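You operate a simulated robot arm through the tools that you are given. There is no shell and no other tool.

Carry out the task below with a simulated two-armed robot. There is one attempt and no reset: what you move stays moved.

Task
Stir the blend card's two herbs together in the blue bowl.
Fine: one big scoop of each from its box, till no patch shows; stir with the small scoop and leave it in, big scoop back, nothing spilt. Set down upright: big scoop.

Only the result counts: the job must be done as asked and must still hold three seconds after the hand-in. Knocking over, shifting, dropping, spilling or breaking anything else fails it.

Robot
Two 7-joint arms with four-finger grippers on one trunk that stands fixed in place. Base frame: the origin is at the foot of the trunk, x ahead of it, y to its left, z up; the work surface is at about z = 840. Lengths are in mm, angles in rad, forces in N, time in s.
The left shoulder is at [40, 181, 1154], the right one opposite. With the tool pointing down near the work surface each hand reaches from about 320 to 840 mm from the base axis, measured 20 degrees to its own side. Payload 3.67 kg a hand.
The tool frame of a hand sits at the grasp point between the pads (the TCP): z along the fingers, y along the line on which they close. The tips reach 28 mm beyond it. The gripper opens to 112 mm; its body begins 73 mm behind the TCP.
Orientation is that of the tool frame in the base frame, as a unit quaternion [w, x, y, z]. With the fingers straight down and closing along the base's y, the tool's x points along the base's -x, its y along +y and its z along -z.

Tools
- The arms move only by the tool servo_tool. It takes "left_moves", "right_moves" or both (then of equal length, played together; a hand with none holds still); each is a list of rows, each a list of 7 numbers: the shift along the tool's x, y, z in mm, then the turn, a rotation vector about the tool's x, y, z in rad, then the opening, from 0 (shut) to 1 (fully open). In form: [[x, y, z, ax, ay, az, jaw], ...]. A call has 1 to 20 rows; each row shifts and turns the commanded pose from where the row before left it, along the tool's axes as they then stand. A row lasts 0.2 s, in which the tool goes at most 50 mm and 0.15 rad; a call with a longer step from one row to the next is refused whole, and so is a gripper value outside its range. A pose out of reach is approached as far as the arm can. The call stops where the force on the tool passes 40 N (or 10 N more than at its start, if that is more) or the arm is blocked; 0.2 s more then pass. The fingers move at their own pace (about 72.4 mm/s each) and stop on an object; they squeeze with about 21 N. The grip force told is the motor's: it shows also when the fingers shut on nothing. Time passes only in rows, and 0.2 s behind the last, so rows that do not move let the fingers close. The reply holds the time, the measured pose of the TCP, the force on the tool along the base axes, the opening and the grip force, in the units named above and with some noise, with the torque about the TCP (base axes, N m) and any sound that the robot's microphone picked up, and new pictures: "pictures" is both (left out), scene, wrist or none (wrist: the cameras of the hands that moved).
- Cameras (640 x 400 px; columns grow to the right, rows downward): "scene" is now at [104.3, -18.3, 1382.2]; the picture's right is [-0.23, -0.97, 0.00], its down [-0.57, 0.13, -0.81] and it looks along [0.79, -0.18, -0.58] (base axes); focal length 302 px, centre (320, 200). "left" rides on the left gripper at [60, 18, -104] in its tool frame; the picture's right is [-0.29, 0.96, 0.00], its down [-0.80, -0.24, -0.55] and it looks along [-0.53, -0.16, 0.83] (tool axes); focal length 234 px, centre (320, 200). "right" rides on the right gripper at [60, -18, -104] in its tool frame; the picture's right is [0.29, 0.96, 0.00], its down [-0.80, 0.24, -0.55] and it looks along [-0.53, 0.16, 0.83] (tool axes); focal length 234 px, centre (320, 200). There is no depth. A picture from a camera that has moved, and an enlarged one, comes with that camera's place and axes in the base frame and with its lens.
- slide_trunk(by): moves the trunk up (or, below 0, down) by that many mm; the arms and the scene camera ride with it, the base frame stays. It gives what a move gives, with no picture.
- turn_head(pan, tilt): turns the head with the scene camera to pan (to the left, within 1.501 rad either way) and tilt (down, from -0.506 to 1.204), counted from straight ahead of the robot. It gives what a move gives, and a new picture of the scene camera.
- zoom(camera, box): a new picture of the part [left, top, right, bottom] of that camera's present view, enlarged. It takes no simulated time.
- job_done(): hands the job in; it is judged then, once.

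Nothing tells you positions but the pictures and the camera data. Unless the task says otherwise, let go and move clear before handing in.

The tools are called as a command line: name --argument value ..., lists and objects as JSON in quotes. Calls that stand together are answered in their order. servo_tool: Moves the arms, as the interface text tells. Its arguments: {"type":"object","properties":{"left_moves":{"type":"array","items":{"type":"array","items":{"type":"number"}}},"right_moves":{"type":"array","items":{"type":"array","items":{"type":"number"}}},"pictures":{"type":"string","enum":["both","scene","wrist","none"]}},"required":[]} The other tools are called the same way: slide_trunk (by) moves the trunk up or down; turn_head (pan, tilt) turns the head that bears the scene camera; zoom (camera, box) takes an enlarged picture of a part of a camera's view; job_done () hands the job in.

At the start:

```text
clock: 0.0
left_eef_pos: [502.0, 64.6, 1197.1]
left_ee_rot: [-0.001, 0.0, 1.0, 0.0]
left_wrist_force: [-1.2, 0.1, 0.1]
left_ft_torque: [0.03, 0.0, 0.01]
left_opening: 112.0
left_finger_force: 0.1
right_eef_pos: [442.5, -407.6, 1209.5]
right_ee_rot: [0.0, 0.001, 1.0, 0.0]
right_wrist_force: [0.5, -0.2, -0.7]
right_ft_torque: [0.0, 0.01, -0.01]
right_opening: 112.1
right_finger_force: 0.1
trunk travel left (down, up): [-275.0, 239.0]
head pan, tilt (commanded): [-0.229, 0.618]
```

scene: 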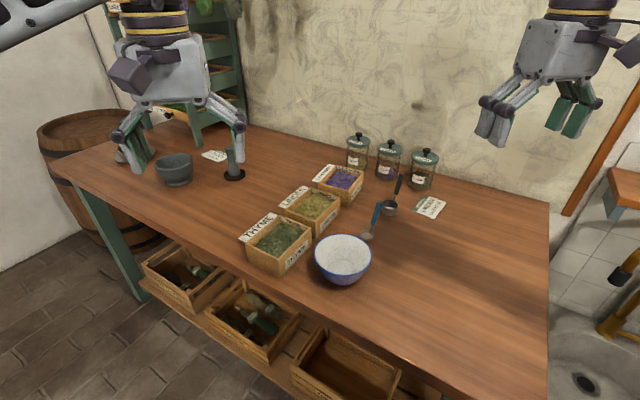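
right: 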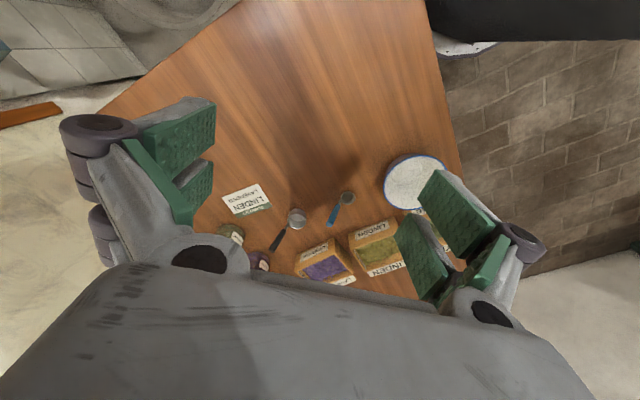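
left: 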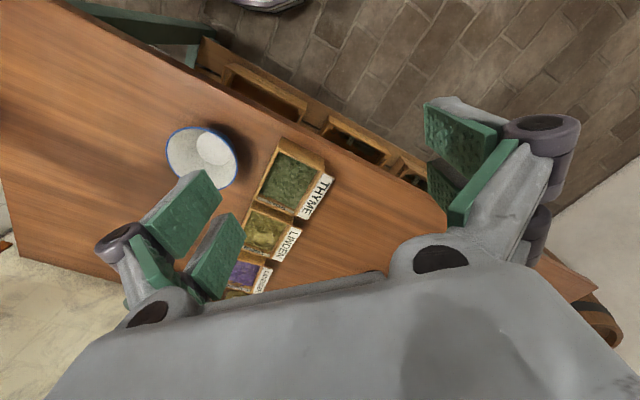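

I see a table with three labelled herb boxes (thyme, linden, lavender), a blue-rimmed bowl, two scoops and cards. I'll zoom in on the cards, the scoops and the boxes first.

zoom --camera "scene" --box '[350, 160, 470, 250]'

zoom --camera "scene" --box '[230, 150, 400, 290]'

zoom --camera "right" --box '[200, 160, 380, 290]'

zoom --camera "scene" --box '[130, 120, 270, 210]'

```text
4.44 times, centred on (410, 205) of scene
camera zoom: at [104.3, -18.3, 1382.2], right [-0.23, -0.97, 0.0], down [-0.57, 0.13, -0.81], along [0.79, -0.18, -0.58], focal length 1344 px, centre (-80, 178)
```

zoom: 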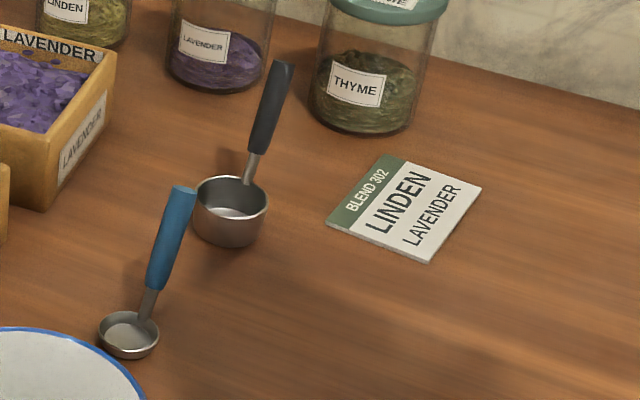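

```text
2.86 times, centred on (315, 220) of scene
camera zoom: at [104.3, -18.3, 1382.2], right [-0.23, -0.97, 0.0], down [-0.57, 0.13, -0.81], along [0.79, -0.18, -0.58], focal length 864 px, centre (334, 143)
```

zoom: 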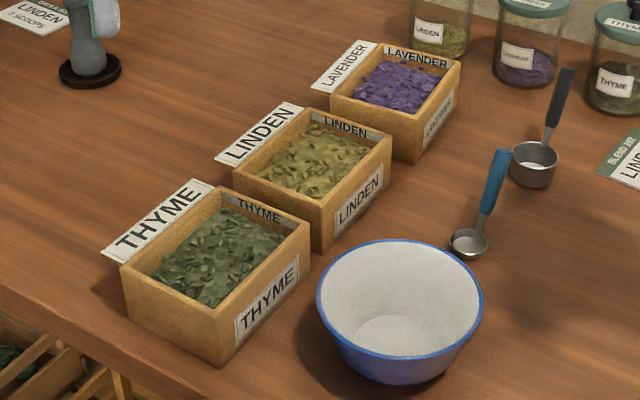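

```text
3.08 times, centred on (290, 225) of right
camera zoom: at [381.7, -423.7, 1315.4], right [-0.29, 0.96, 0.0], down [0.8, 0.24, 0.55], along [0.53, 0.16, -0.83], focal length 720 px, centre (412, 123)
```

zoom: 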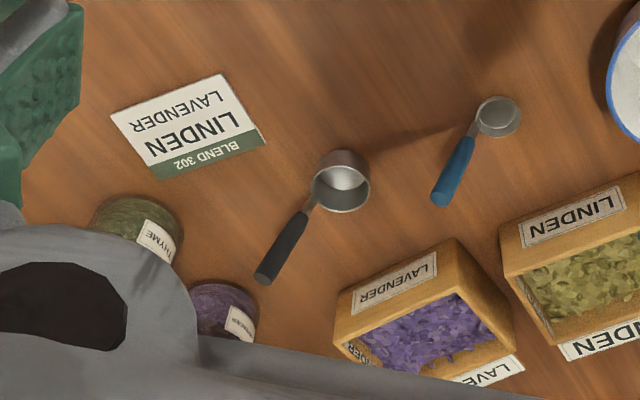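

```text
4.44 times, centred on (200, 165) of scene
camera zoom: at [104.3, -18.3, 1382.2], right [-0.23, -0.97, 0.0], down [-0.57, 0.13, -0.81], along [0.79, -0.18, -0.58], focal length 1344 px, centre (853, 356)
```

zoom: 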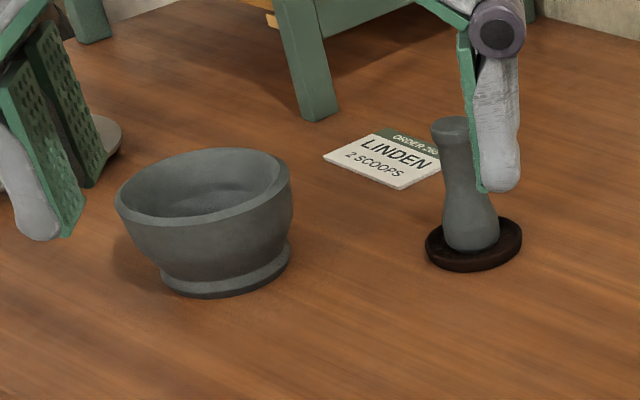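

The blend card asks for linden and lavender. The big scoop has the black handle and the small one the blue handle. I'll take more zooms to place everything precisely.

zoom --camera "right" --box '[260, 180, 360, 255]'

zoom --camera "scene" --box '[350, 165, 420, 245]'

zoom --camera "left" --box '[150, 110, 340, 310]'

zoom --camera "right" --box '[280, 140, 460, 300]'

zoom --camera "scene" --box '[270, 155, 390, 300]'

```text
5.33 times, centred on (310, 218) of right
camera zoom: at [381.7, -423.7, 1315.4], right [-0.29, 0.96, 0.0], down [0.8, 0.24, 0.55], along [0.53, 0.16, -0.83], focal length 1249 px, centre (373, 107)
```

zoom: 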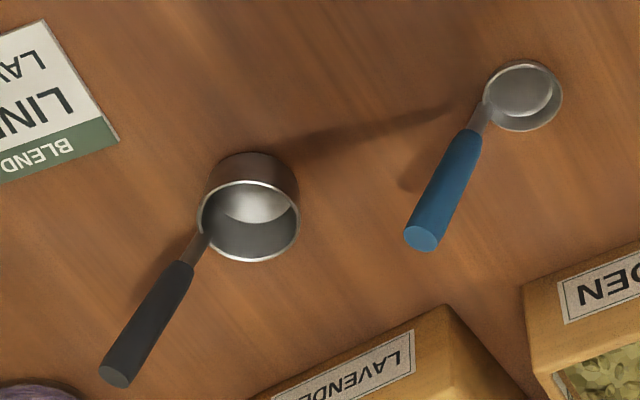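

```text
5.00 times, centred on (385, 205) of scene
camera zoom: at [104.3, -18.3, 1382.2], right [-0.23, -0.97, 0.0], down [-0.57, 0.13, -0.81], along [0.79, -0.18, -0.58], focal length 1512 px, centre (-5, 175)
```

zoom: 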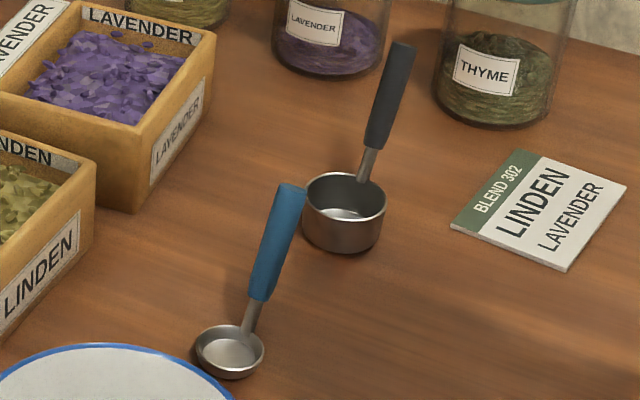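

```text
2.00 times, centred on (245, 210) of left
camera zoom: at [441.8, 83.1, 1302.1], right [0.29, 0.96, 0.0], down [0.8, -0.24, 0.55], along [0.53, -0.16, -0.83], focal length 468 px, centre (470, 180)
```

zoom: 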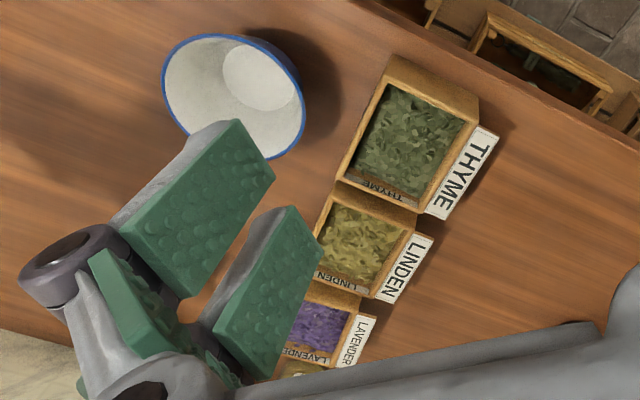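

```text
2.50 times, centred on (370, 220) of right
camera zoom: at [381.7, -423.7, 1315.4], right [-0.29, 0.96, 0.0], down [0.8, 0.24, 0.55], along [0.53, 0.16, -0.83], focal length 585 px, centre (195, 150)
```

zoom: 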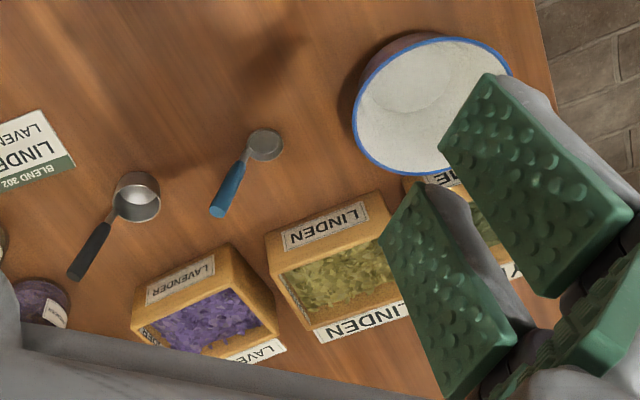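

```text
2.76 times, centred on (330, 228) of scene
camera zoom: at [104.3, -18.3, 1382.2], right [-0.23, -0.97, 0.0], down [-0.57, 0.13, -0.81], along [0.79, -0.18, -0.58], focal length 834 px, centre (292, 124)
```

zoom: 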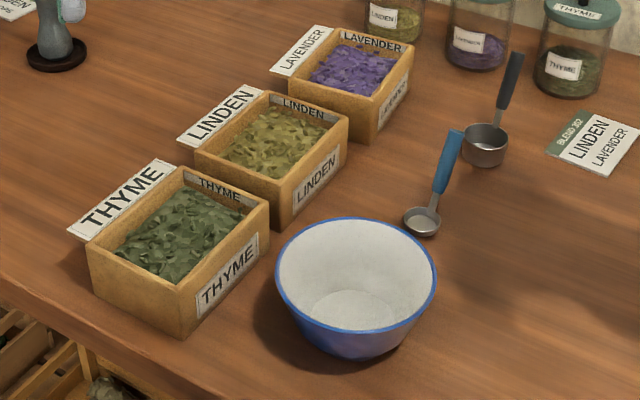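

Triangulating, I put the big scoop's cup rim at about (741,-374,870) with its handle rising away to (786,-418,936). The small scoop is at (654,-272,850) and the bowl rim centre at (545,-172,907). I'll move the right hand forward for a closer look at the boxes and scoops.

servo_tool --right_moves '[[-32, 21, 10, 0, 0, 0, 1], [-32, 21, 10, 0, 0, 0, 1], [-32, 21, 10, 0, 0, 0, 1], [-32, 21, 10, 0, 0, 0, 1], [-32, 21, 10, 0, 0, 0, 1]]' --pictures "both"

zoom --camera "right" --box '[160, 60, 480, 260]'

```text
clock: 1.2
left_eef_pos: [503.4, 66.1, 1198.2]
left_ee_rot: [-0.001, -0.001, 1.0, 0.0]
left_wrist_force: [0.4, -0.4, -1.0]
left_ft_torque: [0.01, 0.05, 0.01]
left_opening: 111.9
left_finger_force: 0.0
right_eef_pos: [601.8, -301.1, 1158.3]
right_ee_rot: [-0.001, 0.0, 1.0, 0.0]
right_wrist_force: [0.9, 0.6, 0.6]
right_ft_torque: [-0.03, 0.02, 0.0]
right_opening: 112.0
right_finger_force: 0.0
trunk travel left (down, up): [-275.0, 239.0]
head pan, tilt (commanded): [-0.229, 0.618]
camera scene: at [106.2, -17.4, 1382.0], right [-0.23, -0.97, 0.0], down [-0.57, 0.13, -0.81], along [0.79, -0.18, -0.58], focal length 302 px, centre (320, 200)
camera right: at [541.2, -317.9, 1263.2], right [-0.29, 0.96, 0.0], down [0.8, 0.24, 0.55], along [0.53, 0.16, -0.83], focal length 234 px, centre (320, 200)
```

scene: 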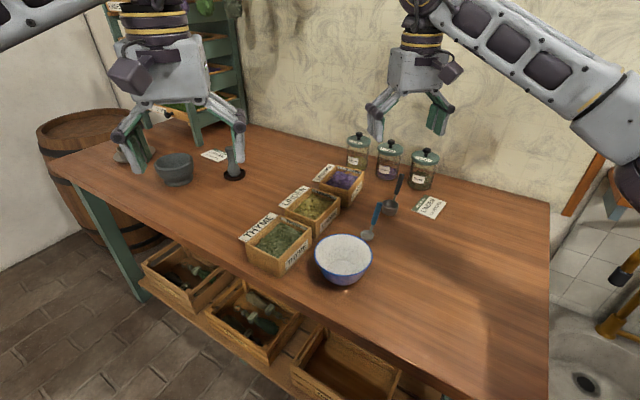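
right: 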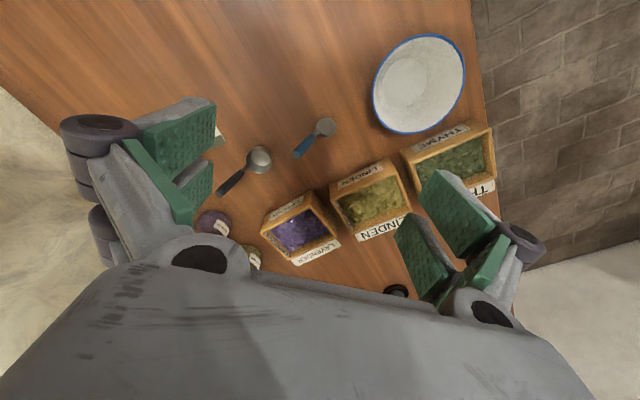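

```text
2.00 times, centred on (320, 160) of right
camera zoom: at [541.2, -317.9, 1263.2], right [-0.29, 0.96, 0.0], down [0.8, 0.24, 0.55], along [0.53, 0.16, -0.83], focal length 468 px, centre (320, 280)
```

zoom: 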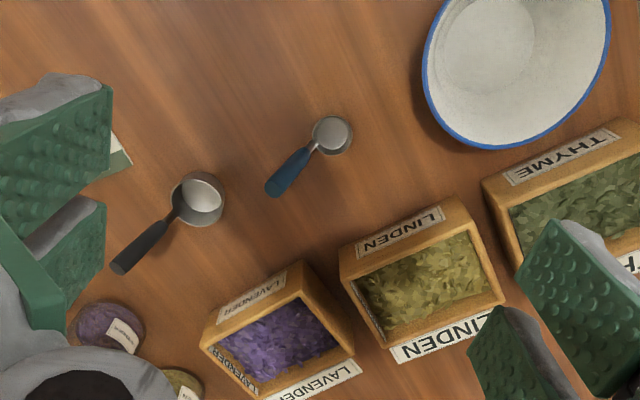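

I'll zoom in closer on each of the boxes, the scoops and the bowl from this view.

zoom --camera "right" --box '[250, 150, 420, 270]'

zoom --camera "right" --box '[205, 105, 345, 205]'

zoom --camera "scene" --box '[275, 155, 375, 245]'

zoom --camera "scene" --box '[350, 165, 420, 245]'

zoom --camera "right" --box '[350, 20, 490, 150]'

```text
3.33 times, centred on (335, 210) of right
camera zoom: at [541.2, -317.9, 1263.2], right [-0.29, 0.96, 0.0], down [0.8, 0.24, 0.55], along [0.53, 0.16, -0.83], focal length 781 px, centre (270, 167)
```

zoom: 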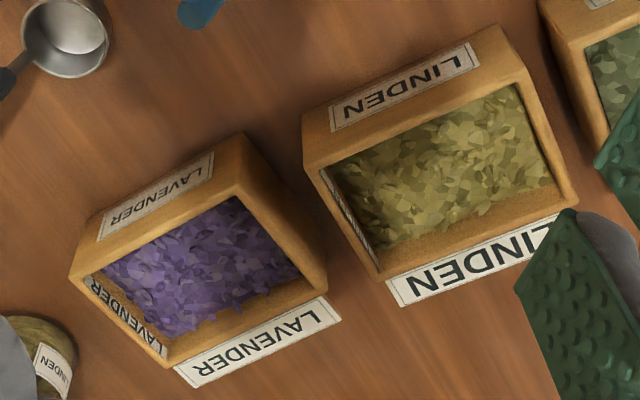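

```text
4.00 times, centred on (275, 155) of right
camera zoom: at [541.2, -317.9, 1263.2], right [-0.29, 0.96, 0.0], down [0.8, 0.24, 0.55], along [0.53, 0.16, -0.83], focal length 937 px, centre (500, 380)
```

zoom: 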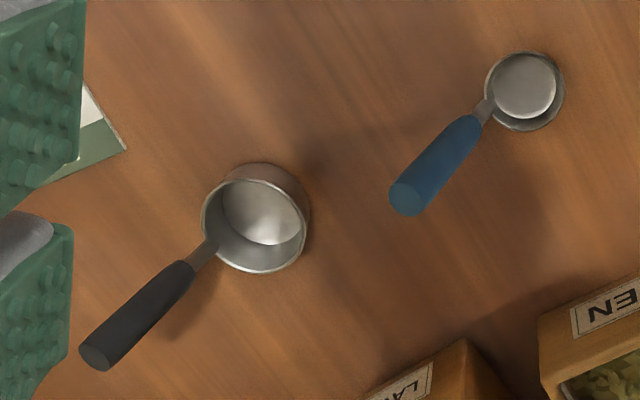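

```text
4.44 times, centred on (325, 200) of scene
camera zoom: at [106.2, -17.4, 1382.0], right [-0.23, -0.97, 0.0], down [-0.57, 0.13, -0.81], along [0.79, -0.18, -0.58], focal length 1344 px, centre (298, 200)
```

zoom: 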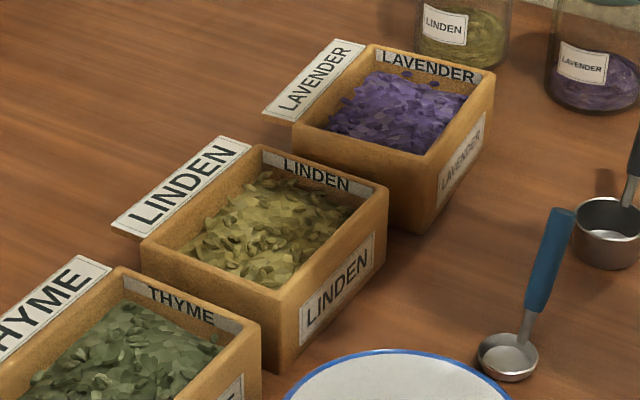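

```text
5.00 times, centred on (385, 205) of scene
camera zoom: at [106.2, -17.4, 1382.0], right [-0.23, -0.97, 0.0], down [-0.57, 0.13, -0.81], along [0.79, -0.18, -0.58], focal length 1512 px, centre (-5, 175)
```

zoom: 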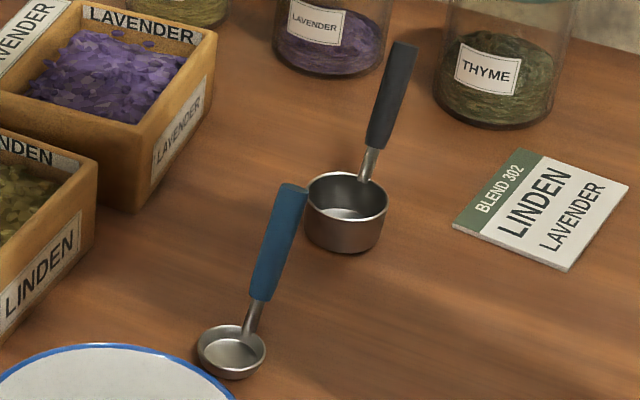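

```text
3.08 times, centred on (420, 85) of right
camera zoom: at [541.2, -317.9, 1263.2], right [-0.29, 0.96, 0.0], down [0.8, 0.24, 0.55], along [0.53, 0.16, -0.83], focal length 720 px, centre (12, 554)
```

zoom: 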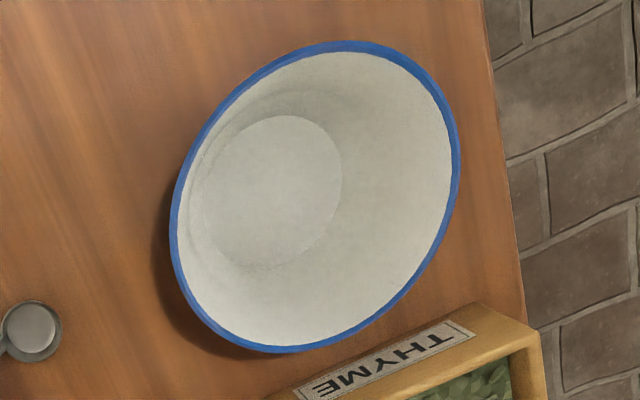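

The boxes come out at about 126 x 94 x 56 mm, with linden centred near (760,-150) and lavender near (873,-266). Next I'll look closely at the gripper's finger geometry before choosing a grip.

zoom --camera "scene" --box '[100, 0, 260, 190]'

zoom --camera "scene" --box '[350, 0, 480, 150]'

zoom --camera "right" --box '[40, 80, 580, 400]'

```text
2.11 times, centred on (180, 95) of scene
camera zoom: at [106.2, -17.4, 1382.0], right [-0.23, -0.97, 0.0], down [-0.57, 0.13, -0.81], along [0.79, -0.18, -0.58], focal length 637 px, centre (615, 421)
```

zoom: 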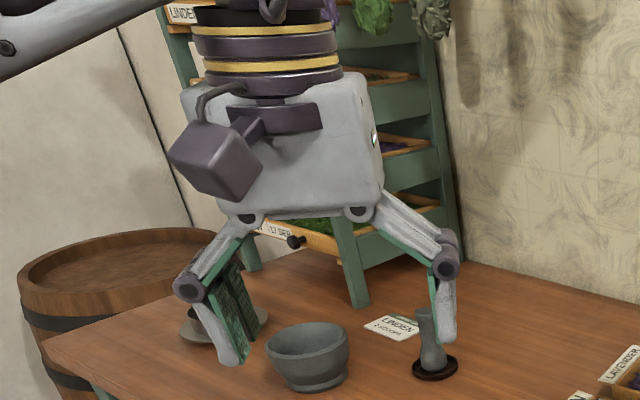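

```text
2.67 times, centred on (415, 75) of scene
camera zoom: at [106.2, -17.4, 1382.0], right [-0.23, -0.97, 0.0], down [-0.57, 0.13, -0.81], along [0.79, -0.18, -0.58], focal length 806 px, centre (67, 533)
```

zoom: 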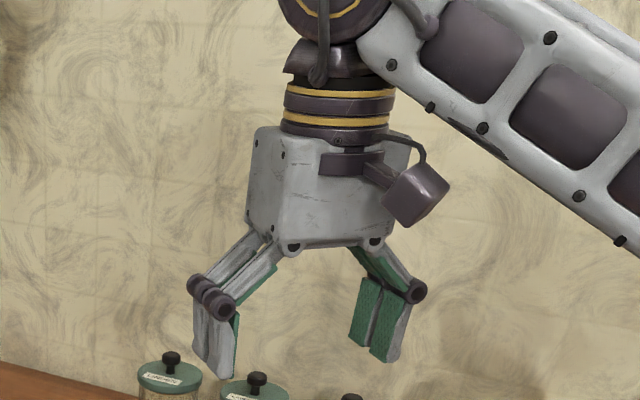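

```text
1.19 times, centred on (310, 240) of right
camera zoom: at [541.2, -317.9, 1263.2], right [-0.29, 0.96, 0.0], down [0.8, 0.24, 0.55], along [0.53, 0.16, -0.83], focal length 278 px, centre (332, 153)
```

zoom: 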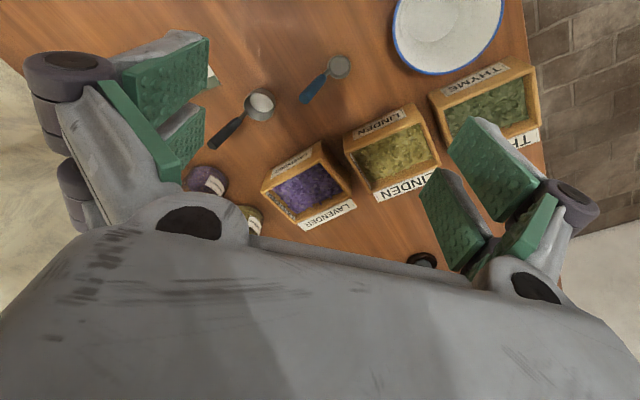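

My plan is to park the small scoop first, because its handle sits under the space the hand needs at the lavender box. Then I'll scoop and pour with the big scoop, put it back, and stir. I'll orient the right hand for the small scoop's handle: yaw to match its azimuth of about -46°, and a 30° forward tilt.

servo_tool --right_moves '[[0, 0, 12, 0, 0, 0.134, 0.45], [0, 0, 12, 0, 0, 0.134, 0.45], [0, 0, 12, 0, 0, 0.134, 0.45], [0, 0, 12, 0, 0, 0.134, 0.45], [0, 0, 12, 0, 0, 0.134, 0.45], [0, 0, 12, 0, 0, 0.133, 0.45], [0, 0, 0, 0, -0.131, 0, 0.45], [0, 0, 0, 0, -0.131, 0, 0.45], [0, 0, 0, 0, -0.131, 0, 0.45], [0, 0, 0, 0, -0.131, 0, 0.45], [0, 0, 0, 0, 0, 0, 0.45]]'

```text
clock: 3.6
left_eef_pos: [502.7, 64.2, 1197.8]
left_ee_rot: [0.0, -0.001, 1.0, 0.0]
left_wrist_force: [-0.5, 0.7, -1.2]
left_ft_torque: [-0.02, 0.03, 0.01]
left_opening: 112.1
left_finger_force: 0.1
right_eef_pos: [602.0, -303.6, 1087.8]
right_ee_rot: [0.239, 0.378, 0.888, -0.102]
right_wrist_force: [0.2, -1.6, -0.4]
right_ft_torque: [-0.01, -0.02, 0.0]
right_opening: 50.3
right_finger_force: 0.1
trunk travel left (down, up): [-275.0, 239.0]
head pan, tilt (commanded): [-0.229, 0.618]
camera scene: at [104.6, -18.5, 1382.2], right [-0.23, -0.97, 0.0], down [-0.57, 0.13, -0.81], along [0.79, -0.18, -0.58], focal length 302 px, centre (320, 200)
camera right: at [516.6, -238.7, 1148.7], right [0.52, 0.84, -0.14], down [0.46, -0.13, 0.88], along [0.72, -0.52, -0.45], focal length 234 px, centre (320, 200)
```

scene: 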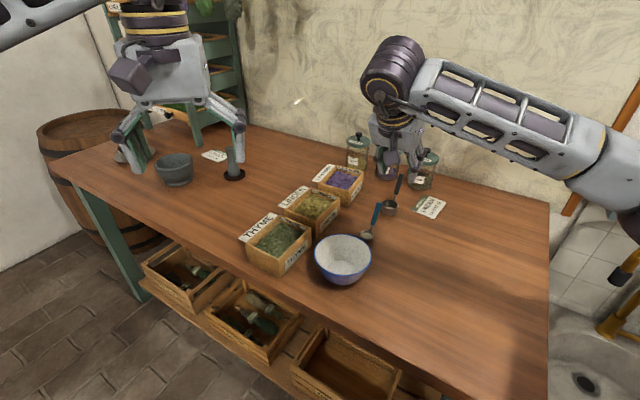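
right: 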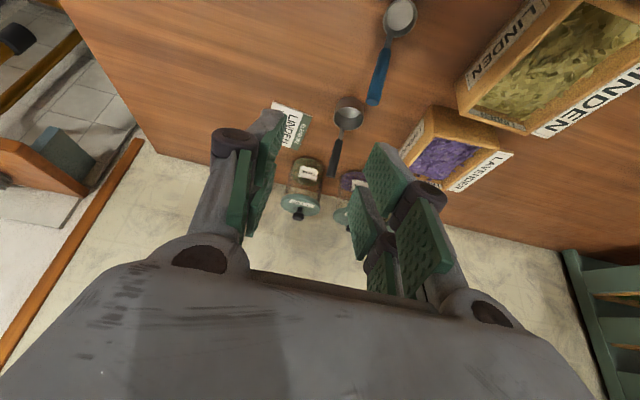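

The hand orientation is as planned. I'll move to a pre-grasp point about 80 mm back along the approach line to the small scoop's handle.

servo_tool --right_moves '[[11.5, 14.3, 25.9, 0, 0, 0, 0.45], [11.5, 14.3, 25.9, 0, 0, 0, 0.45], [11.5, 14.3, 25.9, 0, 0, 0, 0.45], [11.3, 14.3, 25.9, 0, 0, 0, 0.45], [0, 0, 0, 0, 0, 0, 0.45]]'

zoom --camera "right" --box '[220, 80, 420, 280]'

zoom --camera "scene" --box '[330, 130, 450, 250]'

```text
clock: 4.8
left_eef_pos: [502.8, 67.0, 1198.3]
left_ee_rot: [0.0, 0.0, 1.0, 0.001]
left_wrist_force: [0.2, -0.2, 0.2]
left_ft_torque: [0.0, -0.05, 0.02]
left_opening: 112.0
left_finger_force: 0.1
right_eef_pos: [651.6, -270.9, 975.9]
right_ee_rot: [0.238, 0.377, 0.889, -0.101]
right_wrist_force: [0.6, -0.6, -0.4]
right_ft_torque: [-0.02, -0.03, 0.01]
right_opening: 50.3
right_finger_force: 0.0
trunk travel left (down, up): [-275.0, 239.0]
head pan, tilt (commanded): [-0.229, 0.618]
camera scene: at [103.7, -18.3, 1382.3], right [-0.23, -0.97, 0.0], down [-0.56, 0.13, -0.81], along [0.79, -0.18, -0.58], focal length 302 px, centre (320, 200)
camera right: at [564.7, -207.8, 1037.4], right [0.52, 0.84, -0.14], down [0.46, -0.13, 0.88], along [0.72, -0.52, -0.46], focal length 234 px, centre (320, 200)
```

scene: 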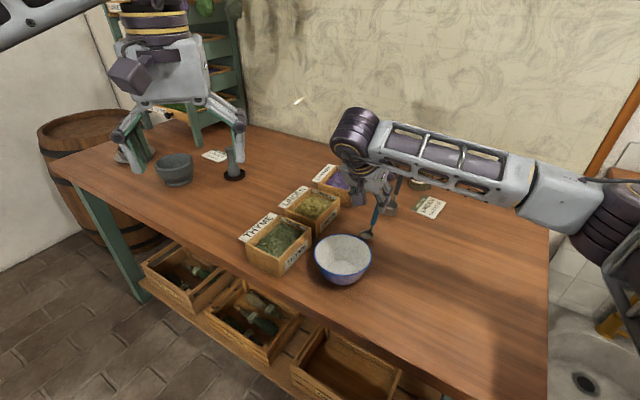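
right: 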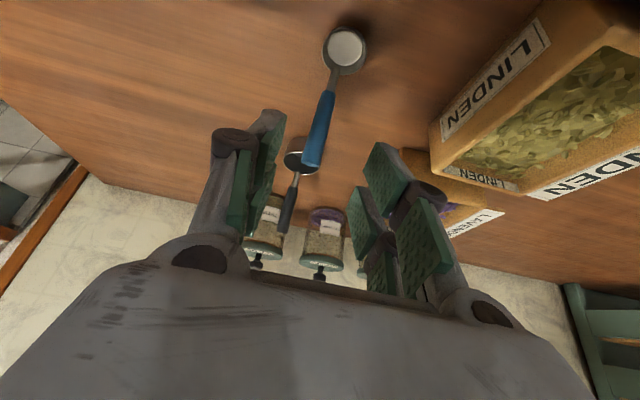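

```text
2.00 times, centred on (320, 180) of right
camera zoom: at [564.7, -207.8, 1037.4], right [0.52, 0.84, -0.14], down [0.46, -0.13, 0.88], along [0.72, -0.52, -0.46], focal length 468 px, centre (320, 240)
```

zoom: 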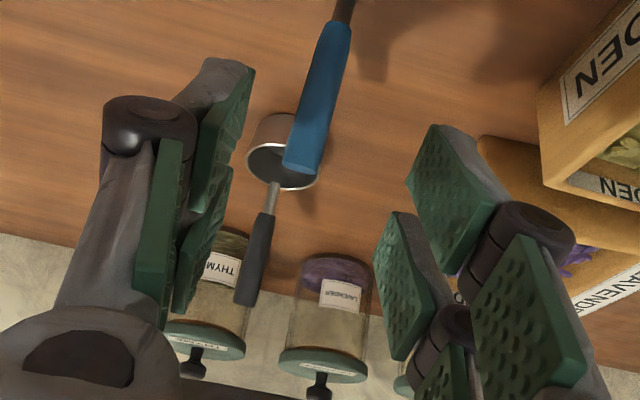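

```text
3.33 times, centred on (390, 190) of scene
camera zoom: at [103.7, -18.3, 1382.3], right [-0.23, -0.97, 0.0], down [-0.56, 0.13, -0.81], along [0.79, -0.18, -0.58], focal length 1008 px, centre (87, 233)
```

zoom: 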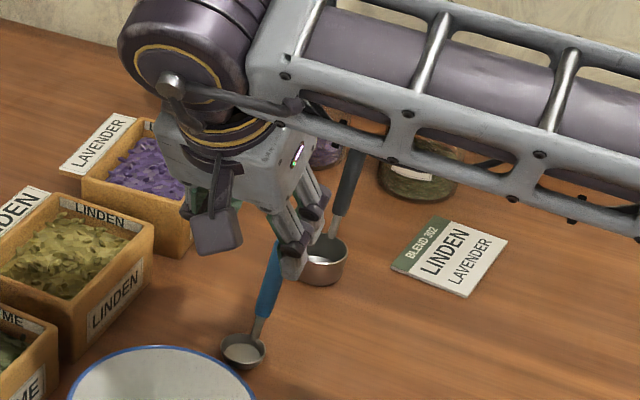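

The handle lies on the approach axis as predicted. I'll advance 80 mm and close on it.

servo_tool --right_moves '[[-0.2, -0.3, 20, 0, 0, 0, 0.45], [-0.2, -0.3, 20, 0, 0, 0, 0.45], [-0.3, -0.4, 20, 0, 0, 0, 0.45], [-0.3, -0.5, 20, 0, 0, 0, 0.45], [0, 0, 0, 0, 0, 0, 0.45], [0, 0, 0, 0, 0, 0, 0], [0, 0, 0, 0, 0, 0, 0], [0, 0, 0, 0, 0, 0, 0]]'

zoom --camera "right" --box '[220, 80, 420, 280]'

zoom --camera "scene" --box '[330, 130, 450, 250]'

```text
clock: 6.6
left_eef_pos: [502.3, 65.0, 1197.2]
left_ee_rot: [0.0, 0.0, 1.0, 0.001]
left_wrist_force: [-0.4, -0.3, 0.4]
left_ft_torque: [-0.02, 0.0, -0.02]
left_opening: 112.0
left_finger_force: 0.0
right_eef_pos: [679.9, -302.1, 906.9]
right_ee_rot: [0.239, 0.376, 0.889, -0.101]
right_wrist_force: [0.9, 0.8, 1.8]
right_ft_torque: [0.05, 0.0, -0.01]
right_opening: 16.4
right_finger_force: 21.0
trunk travel left (down, up): [-275.0, 239.0]
head pan, tilt (commanded): [-0.229, 0.618]
camera scene: at [104.4, -18.1, 1382.2], right [-0.23, -0.97, 0.0], down [-0.57, 0.13, -0.81], along [0.79, -0.18, -0.58], focal length 302 px, centre (320, 200)
camera right: at [593.6, -239.4, 967.3], right [0.52, 0.84, -0.14], down [0.46, -0.13, 0.88], along [0.72, -0.52, -0.46], focal length 234 px, centre (320, 200)
```

scene: 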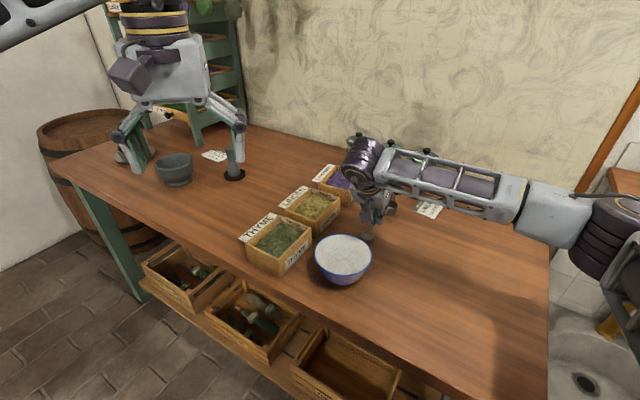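
right: 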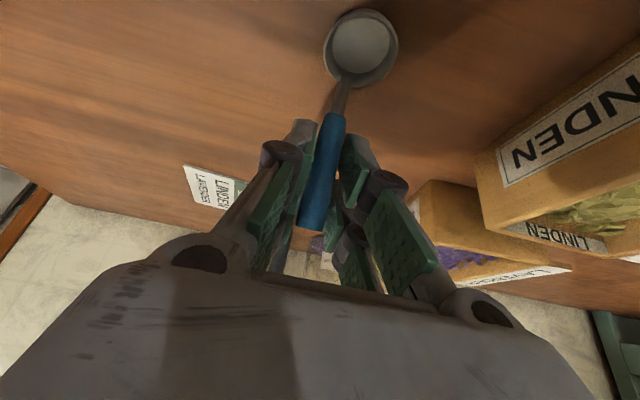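

```text
2.00 times, centred on (320, 180) of right
camera zoom: at [593.6, -239.4, 967.3], right [0.52, 0.84, -0.14], down [0.46, -0.13, 0.88], along [0.72, -0.52, -0.46], focal length 468 px, centre (320, 240)
```

zoom: 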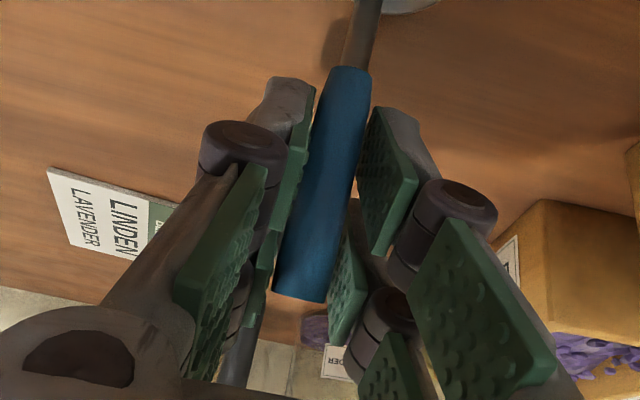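

```text
3.33 times, centred on (390, 190) of scene
camera zoom: at [104.4, -18.1, 1382.2], right [-0.23, -0.97, 0.0], down [-0.57, 0.13, -0.81], along [0.79, -0.18, -0.58], focal length 1008 px, centre (87, 233)
```

zoom: 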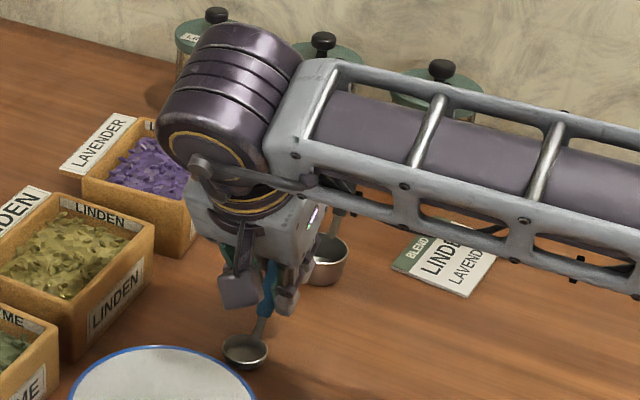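

I have the small scoop by its handle (16.4 mm, 21 N). Next I lift it straight up and yaw it by -90° in the air, so its handle faces back to the right for a better re-grip later.

servo_tool --right_moves '[[-11, 0, -19, 0, 0, 0, 0], [-11, 0, -19, 0, 0, 0, 0], [-11, 0, -19, 0, 0, 0, 0], [-11, 0, -19, 0, 0, 0, 0], [-11, 0, -19, 0, 0, 0, 0], [0, 0, 0, 0.0717, 0, 0.1232, 0], [0, 0, 0, 0.0717, 0, 0.1232, 0], [0, 0, 0, 0.0717, 0, 0.1232, 0], [0, 0, 0, 0.0717, 0, 0.1232, 0], [0, 0, 0, 0.0717, 0, 0.1232, 0], [0, 0, 0, 0.0717, 0, 0.1232, 0], [0, 0, 0, 0.0717, 0, 0.1232, 0], [0, 0, 0, 0.0717, 0, 0.1232, 0], [0, 0, 0, 0.0717, 0, 0.1232, 0], [0, 0, 0, 0.0717, 0, 0.1232, 0], [0, 0, 0, 0.0717, 0, 0.1232, 0], [0, 0, 0, 0, 0, 0, 0]]'

zoom --camera "scene" --box '[330, 80, 490, 240]'

```text
clock: 10.2
left_eef_pos: [502.8, 64.9, 1198.5]
left_ee_rot: [0.0, 0.0, 1.0, 0.0]
left_wrist_force: [0.7, 0.0, 0.5]
left_ft_torque: [-0.02, -0.04, -0.02]
left_opening: 112.0
left_finger_force: 0.1
right_eef_pos: [678.4, -301.7, 1016.9]
right_ee_rot: [0.096, 0.895, 0.362, -0.242]
right_wrist_force: [0.8, 0.4, -0.4]
right_ft_torque: [0.0, 0.0, 0.03]
right_opening: 16.6
right_finger_force: 20.5
trunk travel left (down, up): [-275.0, 239.0]
head pan, tilt (commanded): [-0.229, 0.618]
camera scene: at [104.3, -18.3, 1382.2], right [-0.23, -0.97, 0.0], down [-0.57, 0.13, -0.81], along [0.79, -0.18, -0.58], focal length 302 px, centre (320, 200)
camera right: at [741.6, -214.7, 1077.3], right [0.84, -0.52, -0.15], down [-0.13, -0.46, 0.88], along [-0.52, -0.72, -0.45], focal length 234 px, centre (320, 200)
```

scene: 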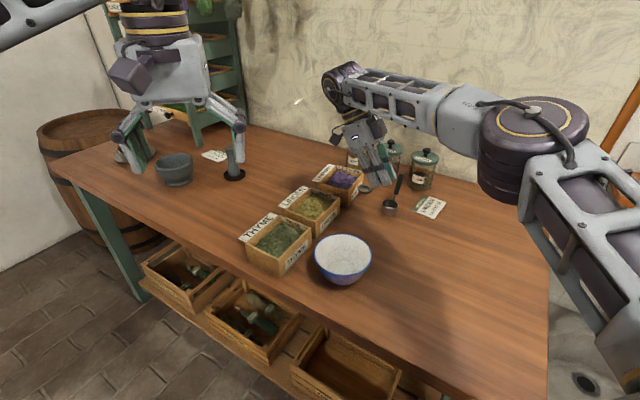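
right: 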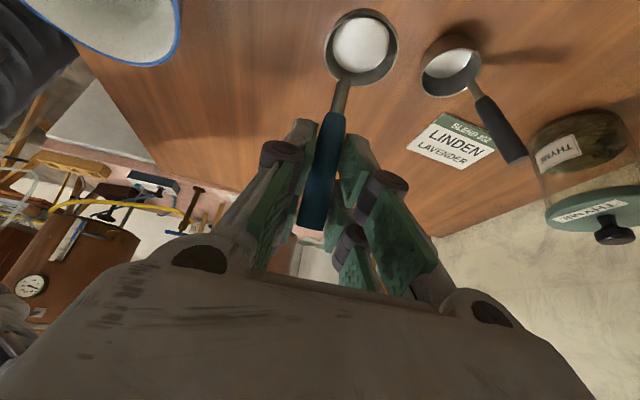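

```text
2.50 times, centred on (410, 160) of scene
camera zoom: at [104.3, -18.3, 1382.2], right [-0.23, -0.97, 0.0], down [-0.57, 0.13, -0.81], along [0.79, -0.18, -0.58], focal length 756 px, centre (95, 300)
```

zoom: 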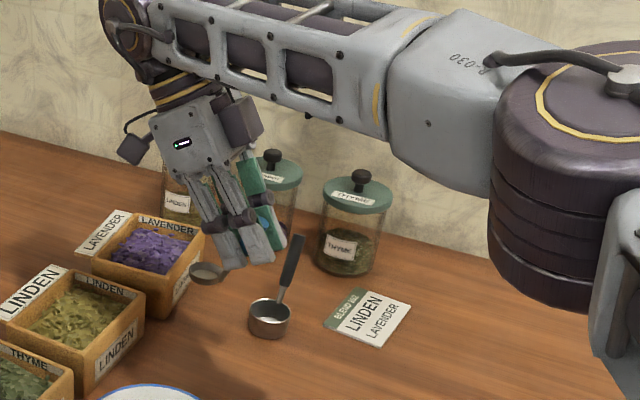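

The yaw worked, and the scoop is held level with its handle pointing back to the right. I'll carry it to a clear parking spot on the right of the table, with the cup near (610,-600), then begin to lower it.

servo_tool --right_moves '[[-28.4, 18.5, 16.4, 0, 0, 0, 0], [-28.4, 18.5, 16.4, 0, 0, 0, 0], [-28.4, 18.5, 16.4, 0, 0, 0, 0], [-28.4, 18.5, 16.4, 0, 0, 0, 0], [-28.4, 18.5, 16.4, 0, 0, 0, 0], [-28.4, 18.5, 16.4, 0, 0, 0, 0], [-28.4, 18.5, 16.4, 0, 0, 0, 0], [-28.4, 18.5, 16.4, 0, 0, 0, 0], [-28.4, 18.5, 16.4, 0, 0, 0, 0], [0, 0, 0, 0, 0, 0, 0]]'

```text
clock: 12.4
left_eef_pos: [503.4, 66.3, 1197.4]
left_ee_rot: [0.0, -0.001, 1.0, -0.001]
left_wrist_force: [-0.4, -0.6, -0.6]
left_ft_torque: [-0.01, 0.01, -0.02]
left_opening: 112.1
left_finger_force: 0.0
right_eef_pos: [584.8, -627.1, 1015.4]
right_ee_rot: [0.097, 0.894, 0.363, -0.242]
right_wrist_force: [1.2, -0.6, 0.8]
right_ft_torque: [-0.02, 0.02, 0.01]
right_opening: 16.6
right_finger_force: 21.0
trunk travel left (down, up): [-275.0, 239.0]
head pan, tilt (commanded): [-0.229, 0.618]
camera scene: at [104.7, -17.5, 1382.2], right [-0.23, -0.97, 0.0], down [-0.57, 0.13, -0.81], along [0.79, -0.18, -0.58], focal length 302 px, centre (320, 200)
camera right: at [645.4, -540.1, 1076.3], right [0.85, -0.51, -0.15], down [-0.12, -0.46, 0.88], along [-0.52, -0.72, -0.45], focal length 234 px, centre (320, 200)
```

scene: 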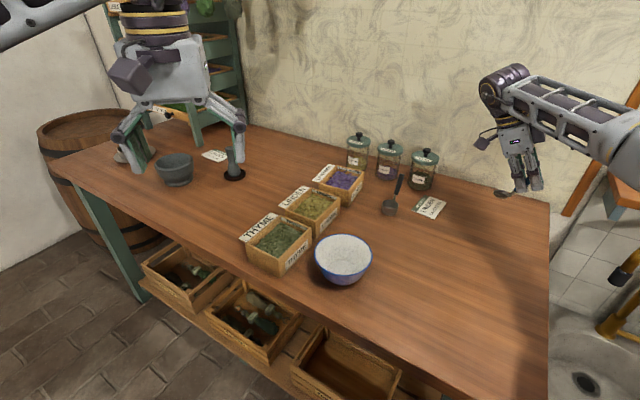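
right: 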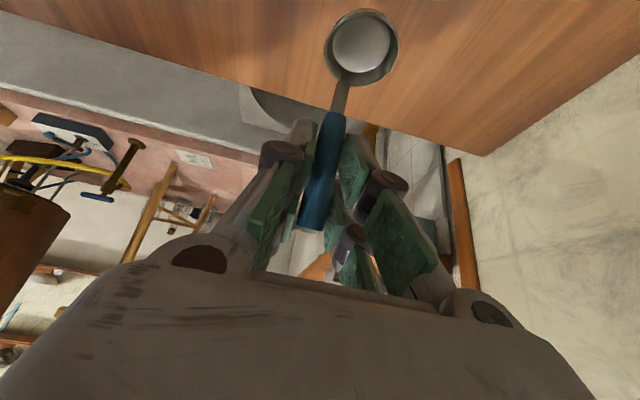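

Lowering the small scoop to just above the table.

servo_tool --right_moves '[[10.06, 0, 17.28, 0, 0, 0, 0], [10.06, 0, 17.28, 0, 0, 0, 0], [10.06, 0, 17.28, 0, 0, 0, 0], [10.06, 0, 17.28, 0, 0, 0, 0], [10.06, 0, 17.28, 0, 0, 0, 0], [3.0, 0, 5.2, 0, 0, 0, 0], [0.75, 0, 1.3, 0, 0, 0, 0], [0.5, 0, 0.86, 0, 0, 0, 0], [0.5, 0, 0.86, 0, 0, 0, 0], [0, 0, 0, 0, 0, 0, 0]]'

zoom --camera "scene" --box '[470, 120, 570, 220]'

```text
clock: 14.6
left_eef_pos: [502.9, 65.3, 1198.9]
left_ee_rot: [0.0, 0.0, 1.0, 0.0]
left_wrist_force: [-0.1, 0.2, 0.0]
left_ft_torque: [0.0, -0.01, -0.04]
left_opening: 112.2
left_finger_force: 0.0
right_eef_pos: [583.3, -626.0, 906.9]
right_ee_rot: [0.096, 0.895, 0.363, -0.241]
right_wrist_force: [0.3, -0.1, -1.1]
right_ft_torque: [0.03, -0.01, -0.01]
right_opening: 16.4
right_finger_force: 21.4
trunk travel left (down, up): [-275.0, 239.0]
head pan, tilt (commanded): [-0.229, 0.618]
camera scene: at [104.5, -18.3, 1382.2], right [-0.23, -0.97, 0.0], down [-0.57, 0.13, -0.81], along [0.79, -0.18, -0.58], focal length 302 px, centre (320, 200)
camera right: at [645.4, -540.2, 967.9], right [0.84, -0.51, -0.15], down [-0.13, -0.46, 0.88], along [-0.52, -0.72, -0.45], focal length 234 px, centre (320, 200)
```

scene: 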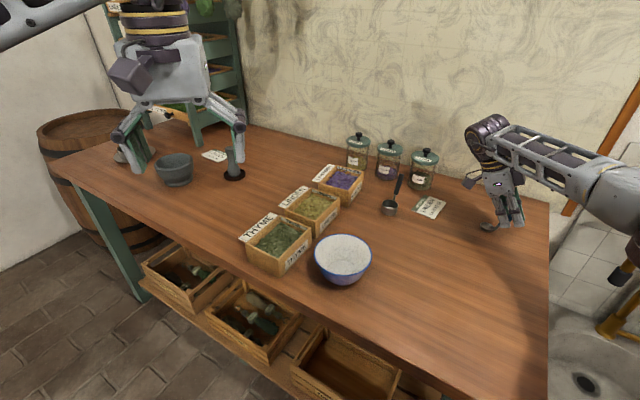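
right: 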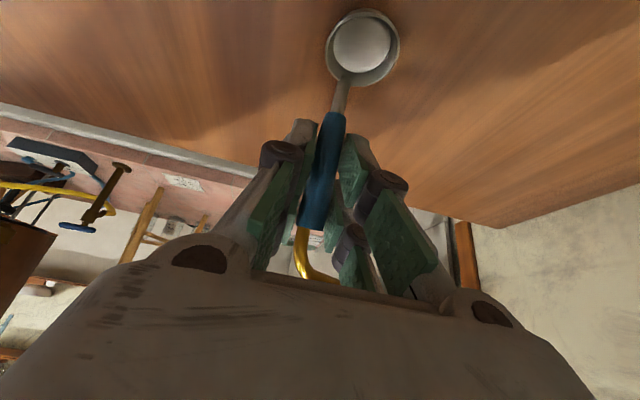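

```text
4.00 times, centred on (520, 170) of scene
camera zoom: at [104.5, -18.3, 1382.2], right [-0.23, -0.97, 0.0], down [-0.57, 0.13, -0.81], along [0.79, -0.18, -0.58], focal length 1210 px, centre (-480, 320)
```

zoom: 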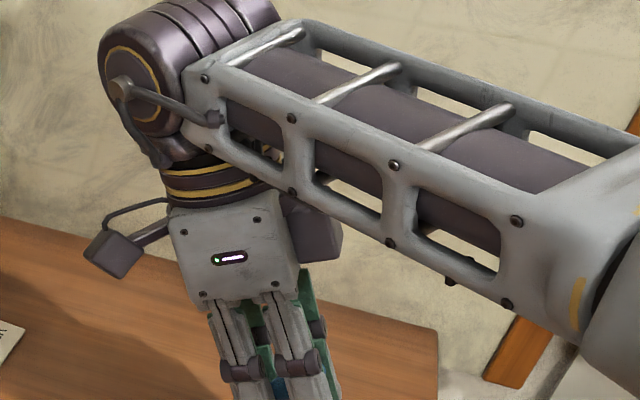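

The measured height now matches the height at pick-up. I'll ease down a hair, open the gripper gently, and back off along the approach axis.

servo_tool --right_moves '[[0.3, 0, 0.5, 0, 0, 0, 0], [0, 0, 0, 0, 0, 0, 0.18], [0, 0, 0, 0, 0, 0, 0.3], [0, 0, 0, 0, 0, 0, 0.45], [0, 0, 0, 0, 0, 0, 0.45]]'

zoom --camera "right" --box '[220, 0, 440, 240]'

```text
clock: 15.8
left_eef_pos: [502.5, 64.6, 1198.2]
left_ee_rot: [0.0, 0.0, 1.0, -0.001]
left_wrist_force: [0.3, 0.3, 0.3]
left_ft_torque: [-0.03, -0.01, -0.01]
left_opening: 112.1
left_finger_force: 0.0
right_eef_pos: [583.0, -626.7, 907.8]
right_ee_rot: [0.097, 0.895, 0.363, -0.242]
right_wrist_force: [0.5, 0.1, 0.2]
right_ft_torque: [0.02, 0.03, 0.03]
right_opening: 50.3
right_finger_force: 0.0
trunk travel left (down, up): [-275.0, 239.0]
head pan, tilt (commanded): [-0.229, 0.618]
camera scene: at [104.4, -18.3, 1382.2], right [-0.23, -0.97, 0.0], down [-0.57, 0.13, -0.81], along [0.79, -0.18, -0.58], focal length 302 px, centre (320, 200)
camera right: at [645.0, -540.1, 967.6], right [0.84, -0.51, -0.15], down [-0.13, -0.46, 0.88], along [-0.52, -0.72, -0.45], focal length 234 px, centre (320, 200)
```

scene: 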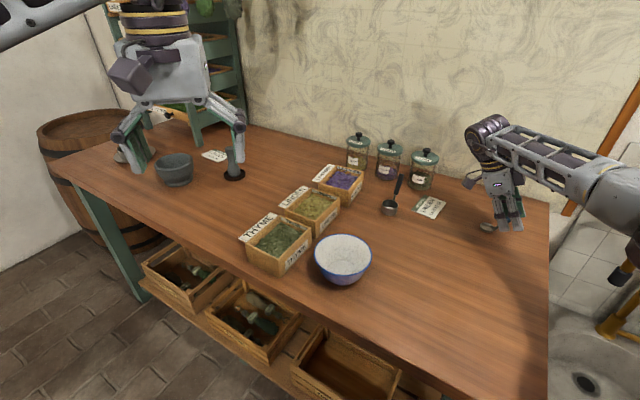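
right: 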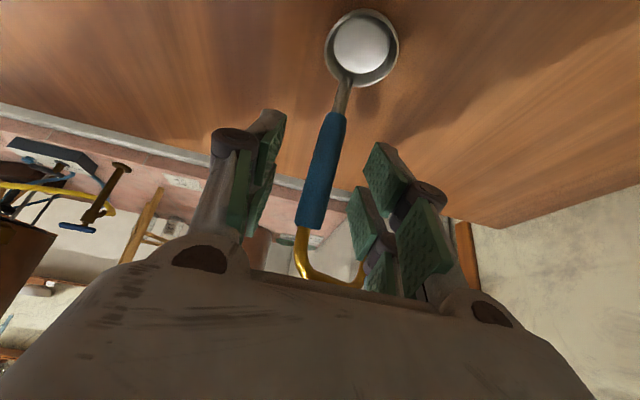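

```text
1.67 times, centred on (330, 120) of right
camera zoom: at [645.0, -540.1, 967.6], right [0.84, -0.51, -0.15], down [-0.13, -0.46, 0.88], along [-0.52, -0.72, -0.45], focal length 390 px, centre (303, 333)
```

zoom: 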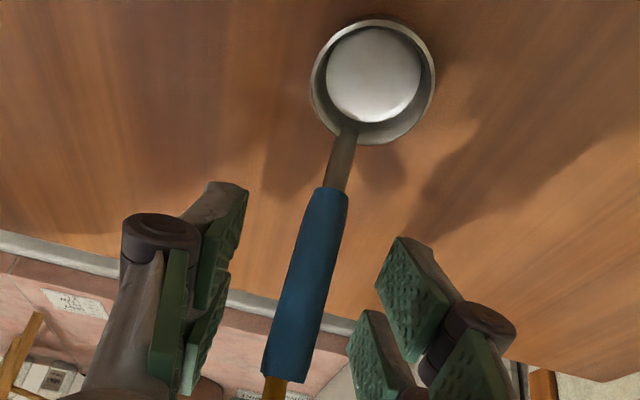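

The small scoop stands upright and free at its parking spot. I'll retreat along the approach axis, rise, and yaw back to the pick orientation.

servo_tool --right_moves '[[0, 0, -33, 0, 0, 0, 0.45], [0, 0, -33, 0, 0, 0, 0.45], [0, 0, -33, 0, 0, 0, 0.45], [-12.6, 0, -21.6, 0, 0, 0, 0.45], [-12.6, 0, -21.6, 0, 0, 0, 0.45], [0, 0, 0, -0.0717, 0, -0.1232, 0.45], [0, 0, 0, -0.0717, 0, -0.1232, 0.45], [0, 0, 0, -0.0717, 0, -0.1232, 0.45], [0, 0, 0, -0.0717, 0, -0.1232, 0.45], [0, 0, 0, -0.0717, 0, -0.1232, 0.45], [0, 0, 0, -0.0717, 0, -0.1232, 0.45], [0, 0, 0, -0.0717, 0, -0.1232, 0.45], [0, 0, 0, -0.0717, 0, -0.1232, 0.45], [0, 0, 0, -0.0717, 0, -0.1232, 0.45], [0, 0, 0, -0.0717, 0, -0.1232, 0.45], [0, 0, 0, -0.0717, 0, -0.1232, 0.45], [0, 0, 0, 0, -0.0873, 0, 0.45], [0, 0, 0, 0, 0, 0, 0.45]]'

zoom --camera "scene" --box '[450, 160, 570, 280]'

```text
clock: 19.6
left_eef_pos: [503.0, 65.3, 1198.0]
left_ee_rot: [0.001, -0.001, 1.0, 0.0]
left_wrist_force: [0.3, 0.3, 0.8]
left_ft_torque: [0.02, 0.0, -0.02]
left_opening: 111.9
left_finger_force: 0.1
right_eef_pos: [618.5, -591.9, 1041.9]
right_ee_rot: [0.277, 0.373, 0.878, -0.117]
right_wrist_force: [0.5, -0.8, 0.7]
right_ft_torque: [0.0, 0.03, -0.03]
right_opening: 50.6
right_finger_force: 0.0
trunk travel left (down, up): [-275.0, 239.0]
head pan, tilt (commanded): [-0.229, 0.618]
camera scene: at [104.5, -18.4, 1382.2], right [-0.23, -0.97, 0.0], down [-0.57, 0.13, -0.81], along [0.79, -0.18, -0.58], focal length 302 px, centre (320, 200)
camera right: at [529.8, -525.4, 1093.7], right [0.52, 0.84, -0.17], down [0.41, -0.07, 0.91], along [0.75, -0.55, -0.38], focal length 234 px, centre (320, 200)
```

scene: 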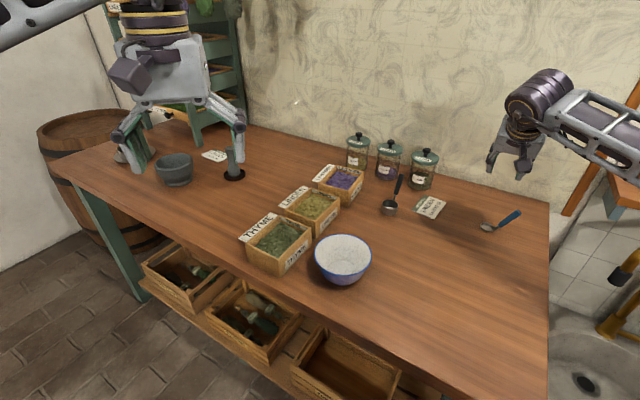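
right: 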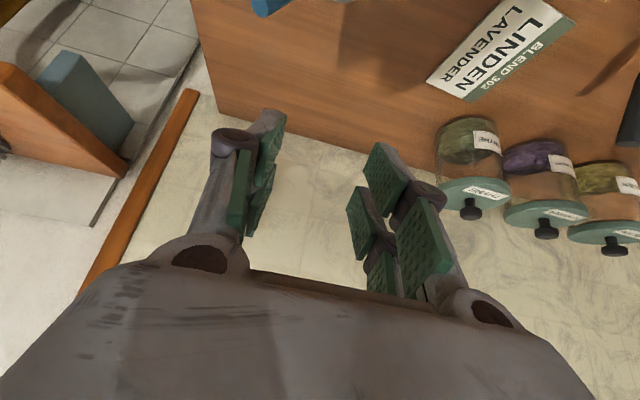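

```text
3.33 times, centred on (510, 220) of scene
camera zoom: at [104.5, -18.4, 1382.2], right [-0.23, -0.97, 0.0], down [-0.57, 0.13, -0.81], along [0.79, -0.18, -0.58], focal length 1008 px, centre (-313, 133)
```

zoom: 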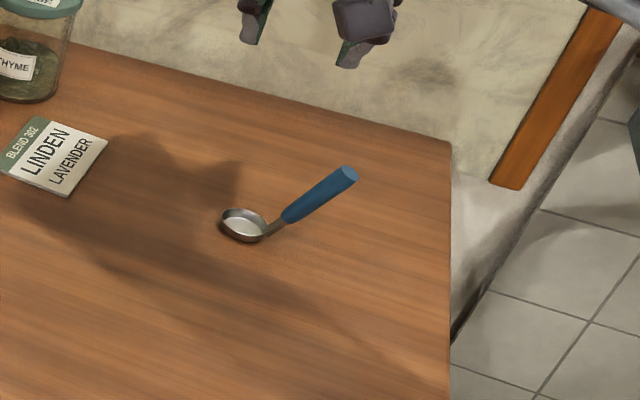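

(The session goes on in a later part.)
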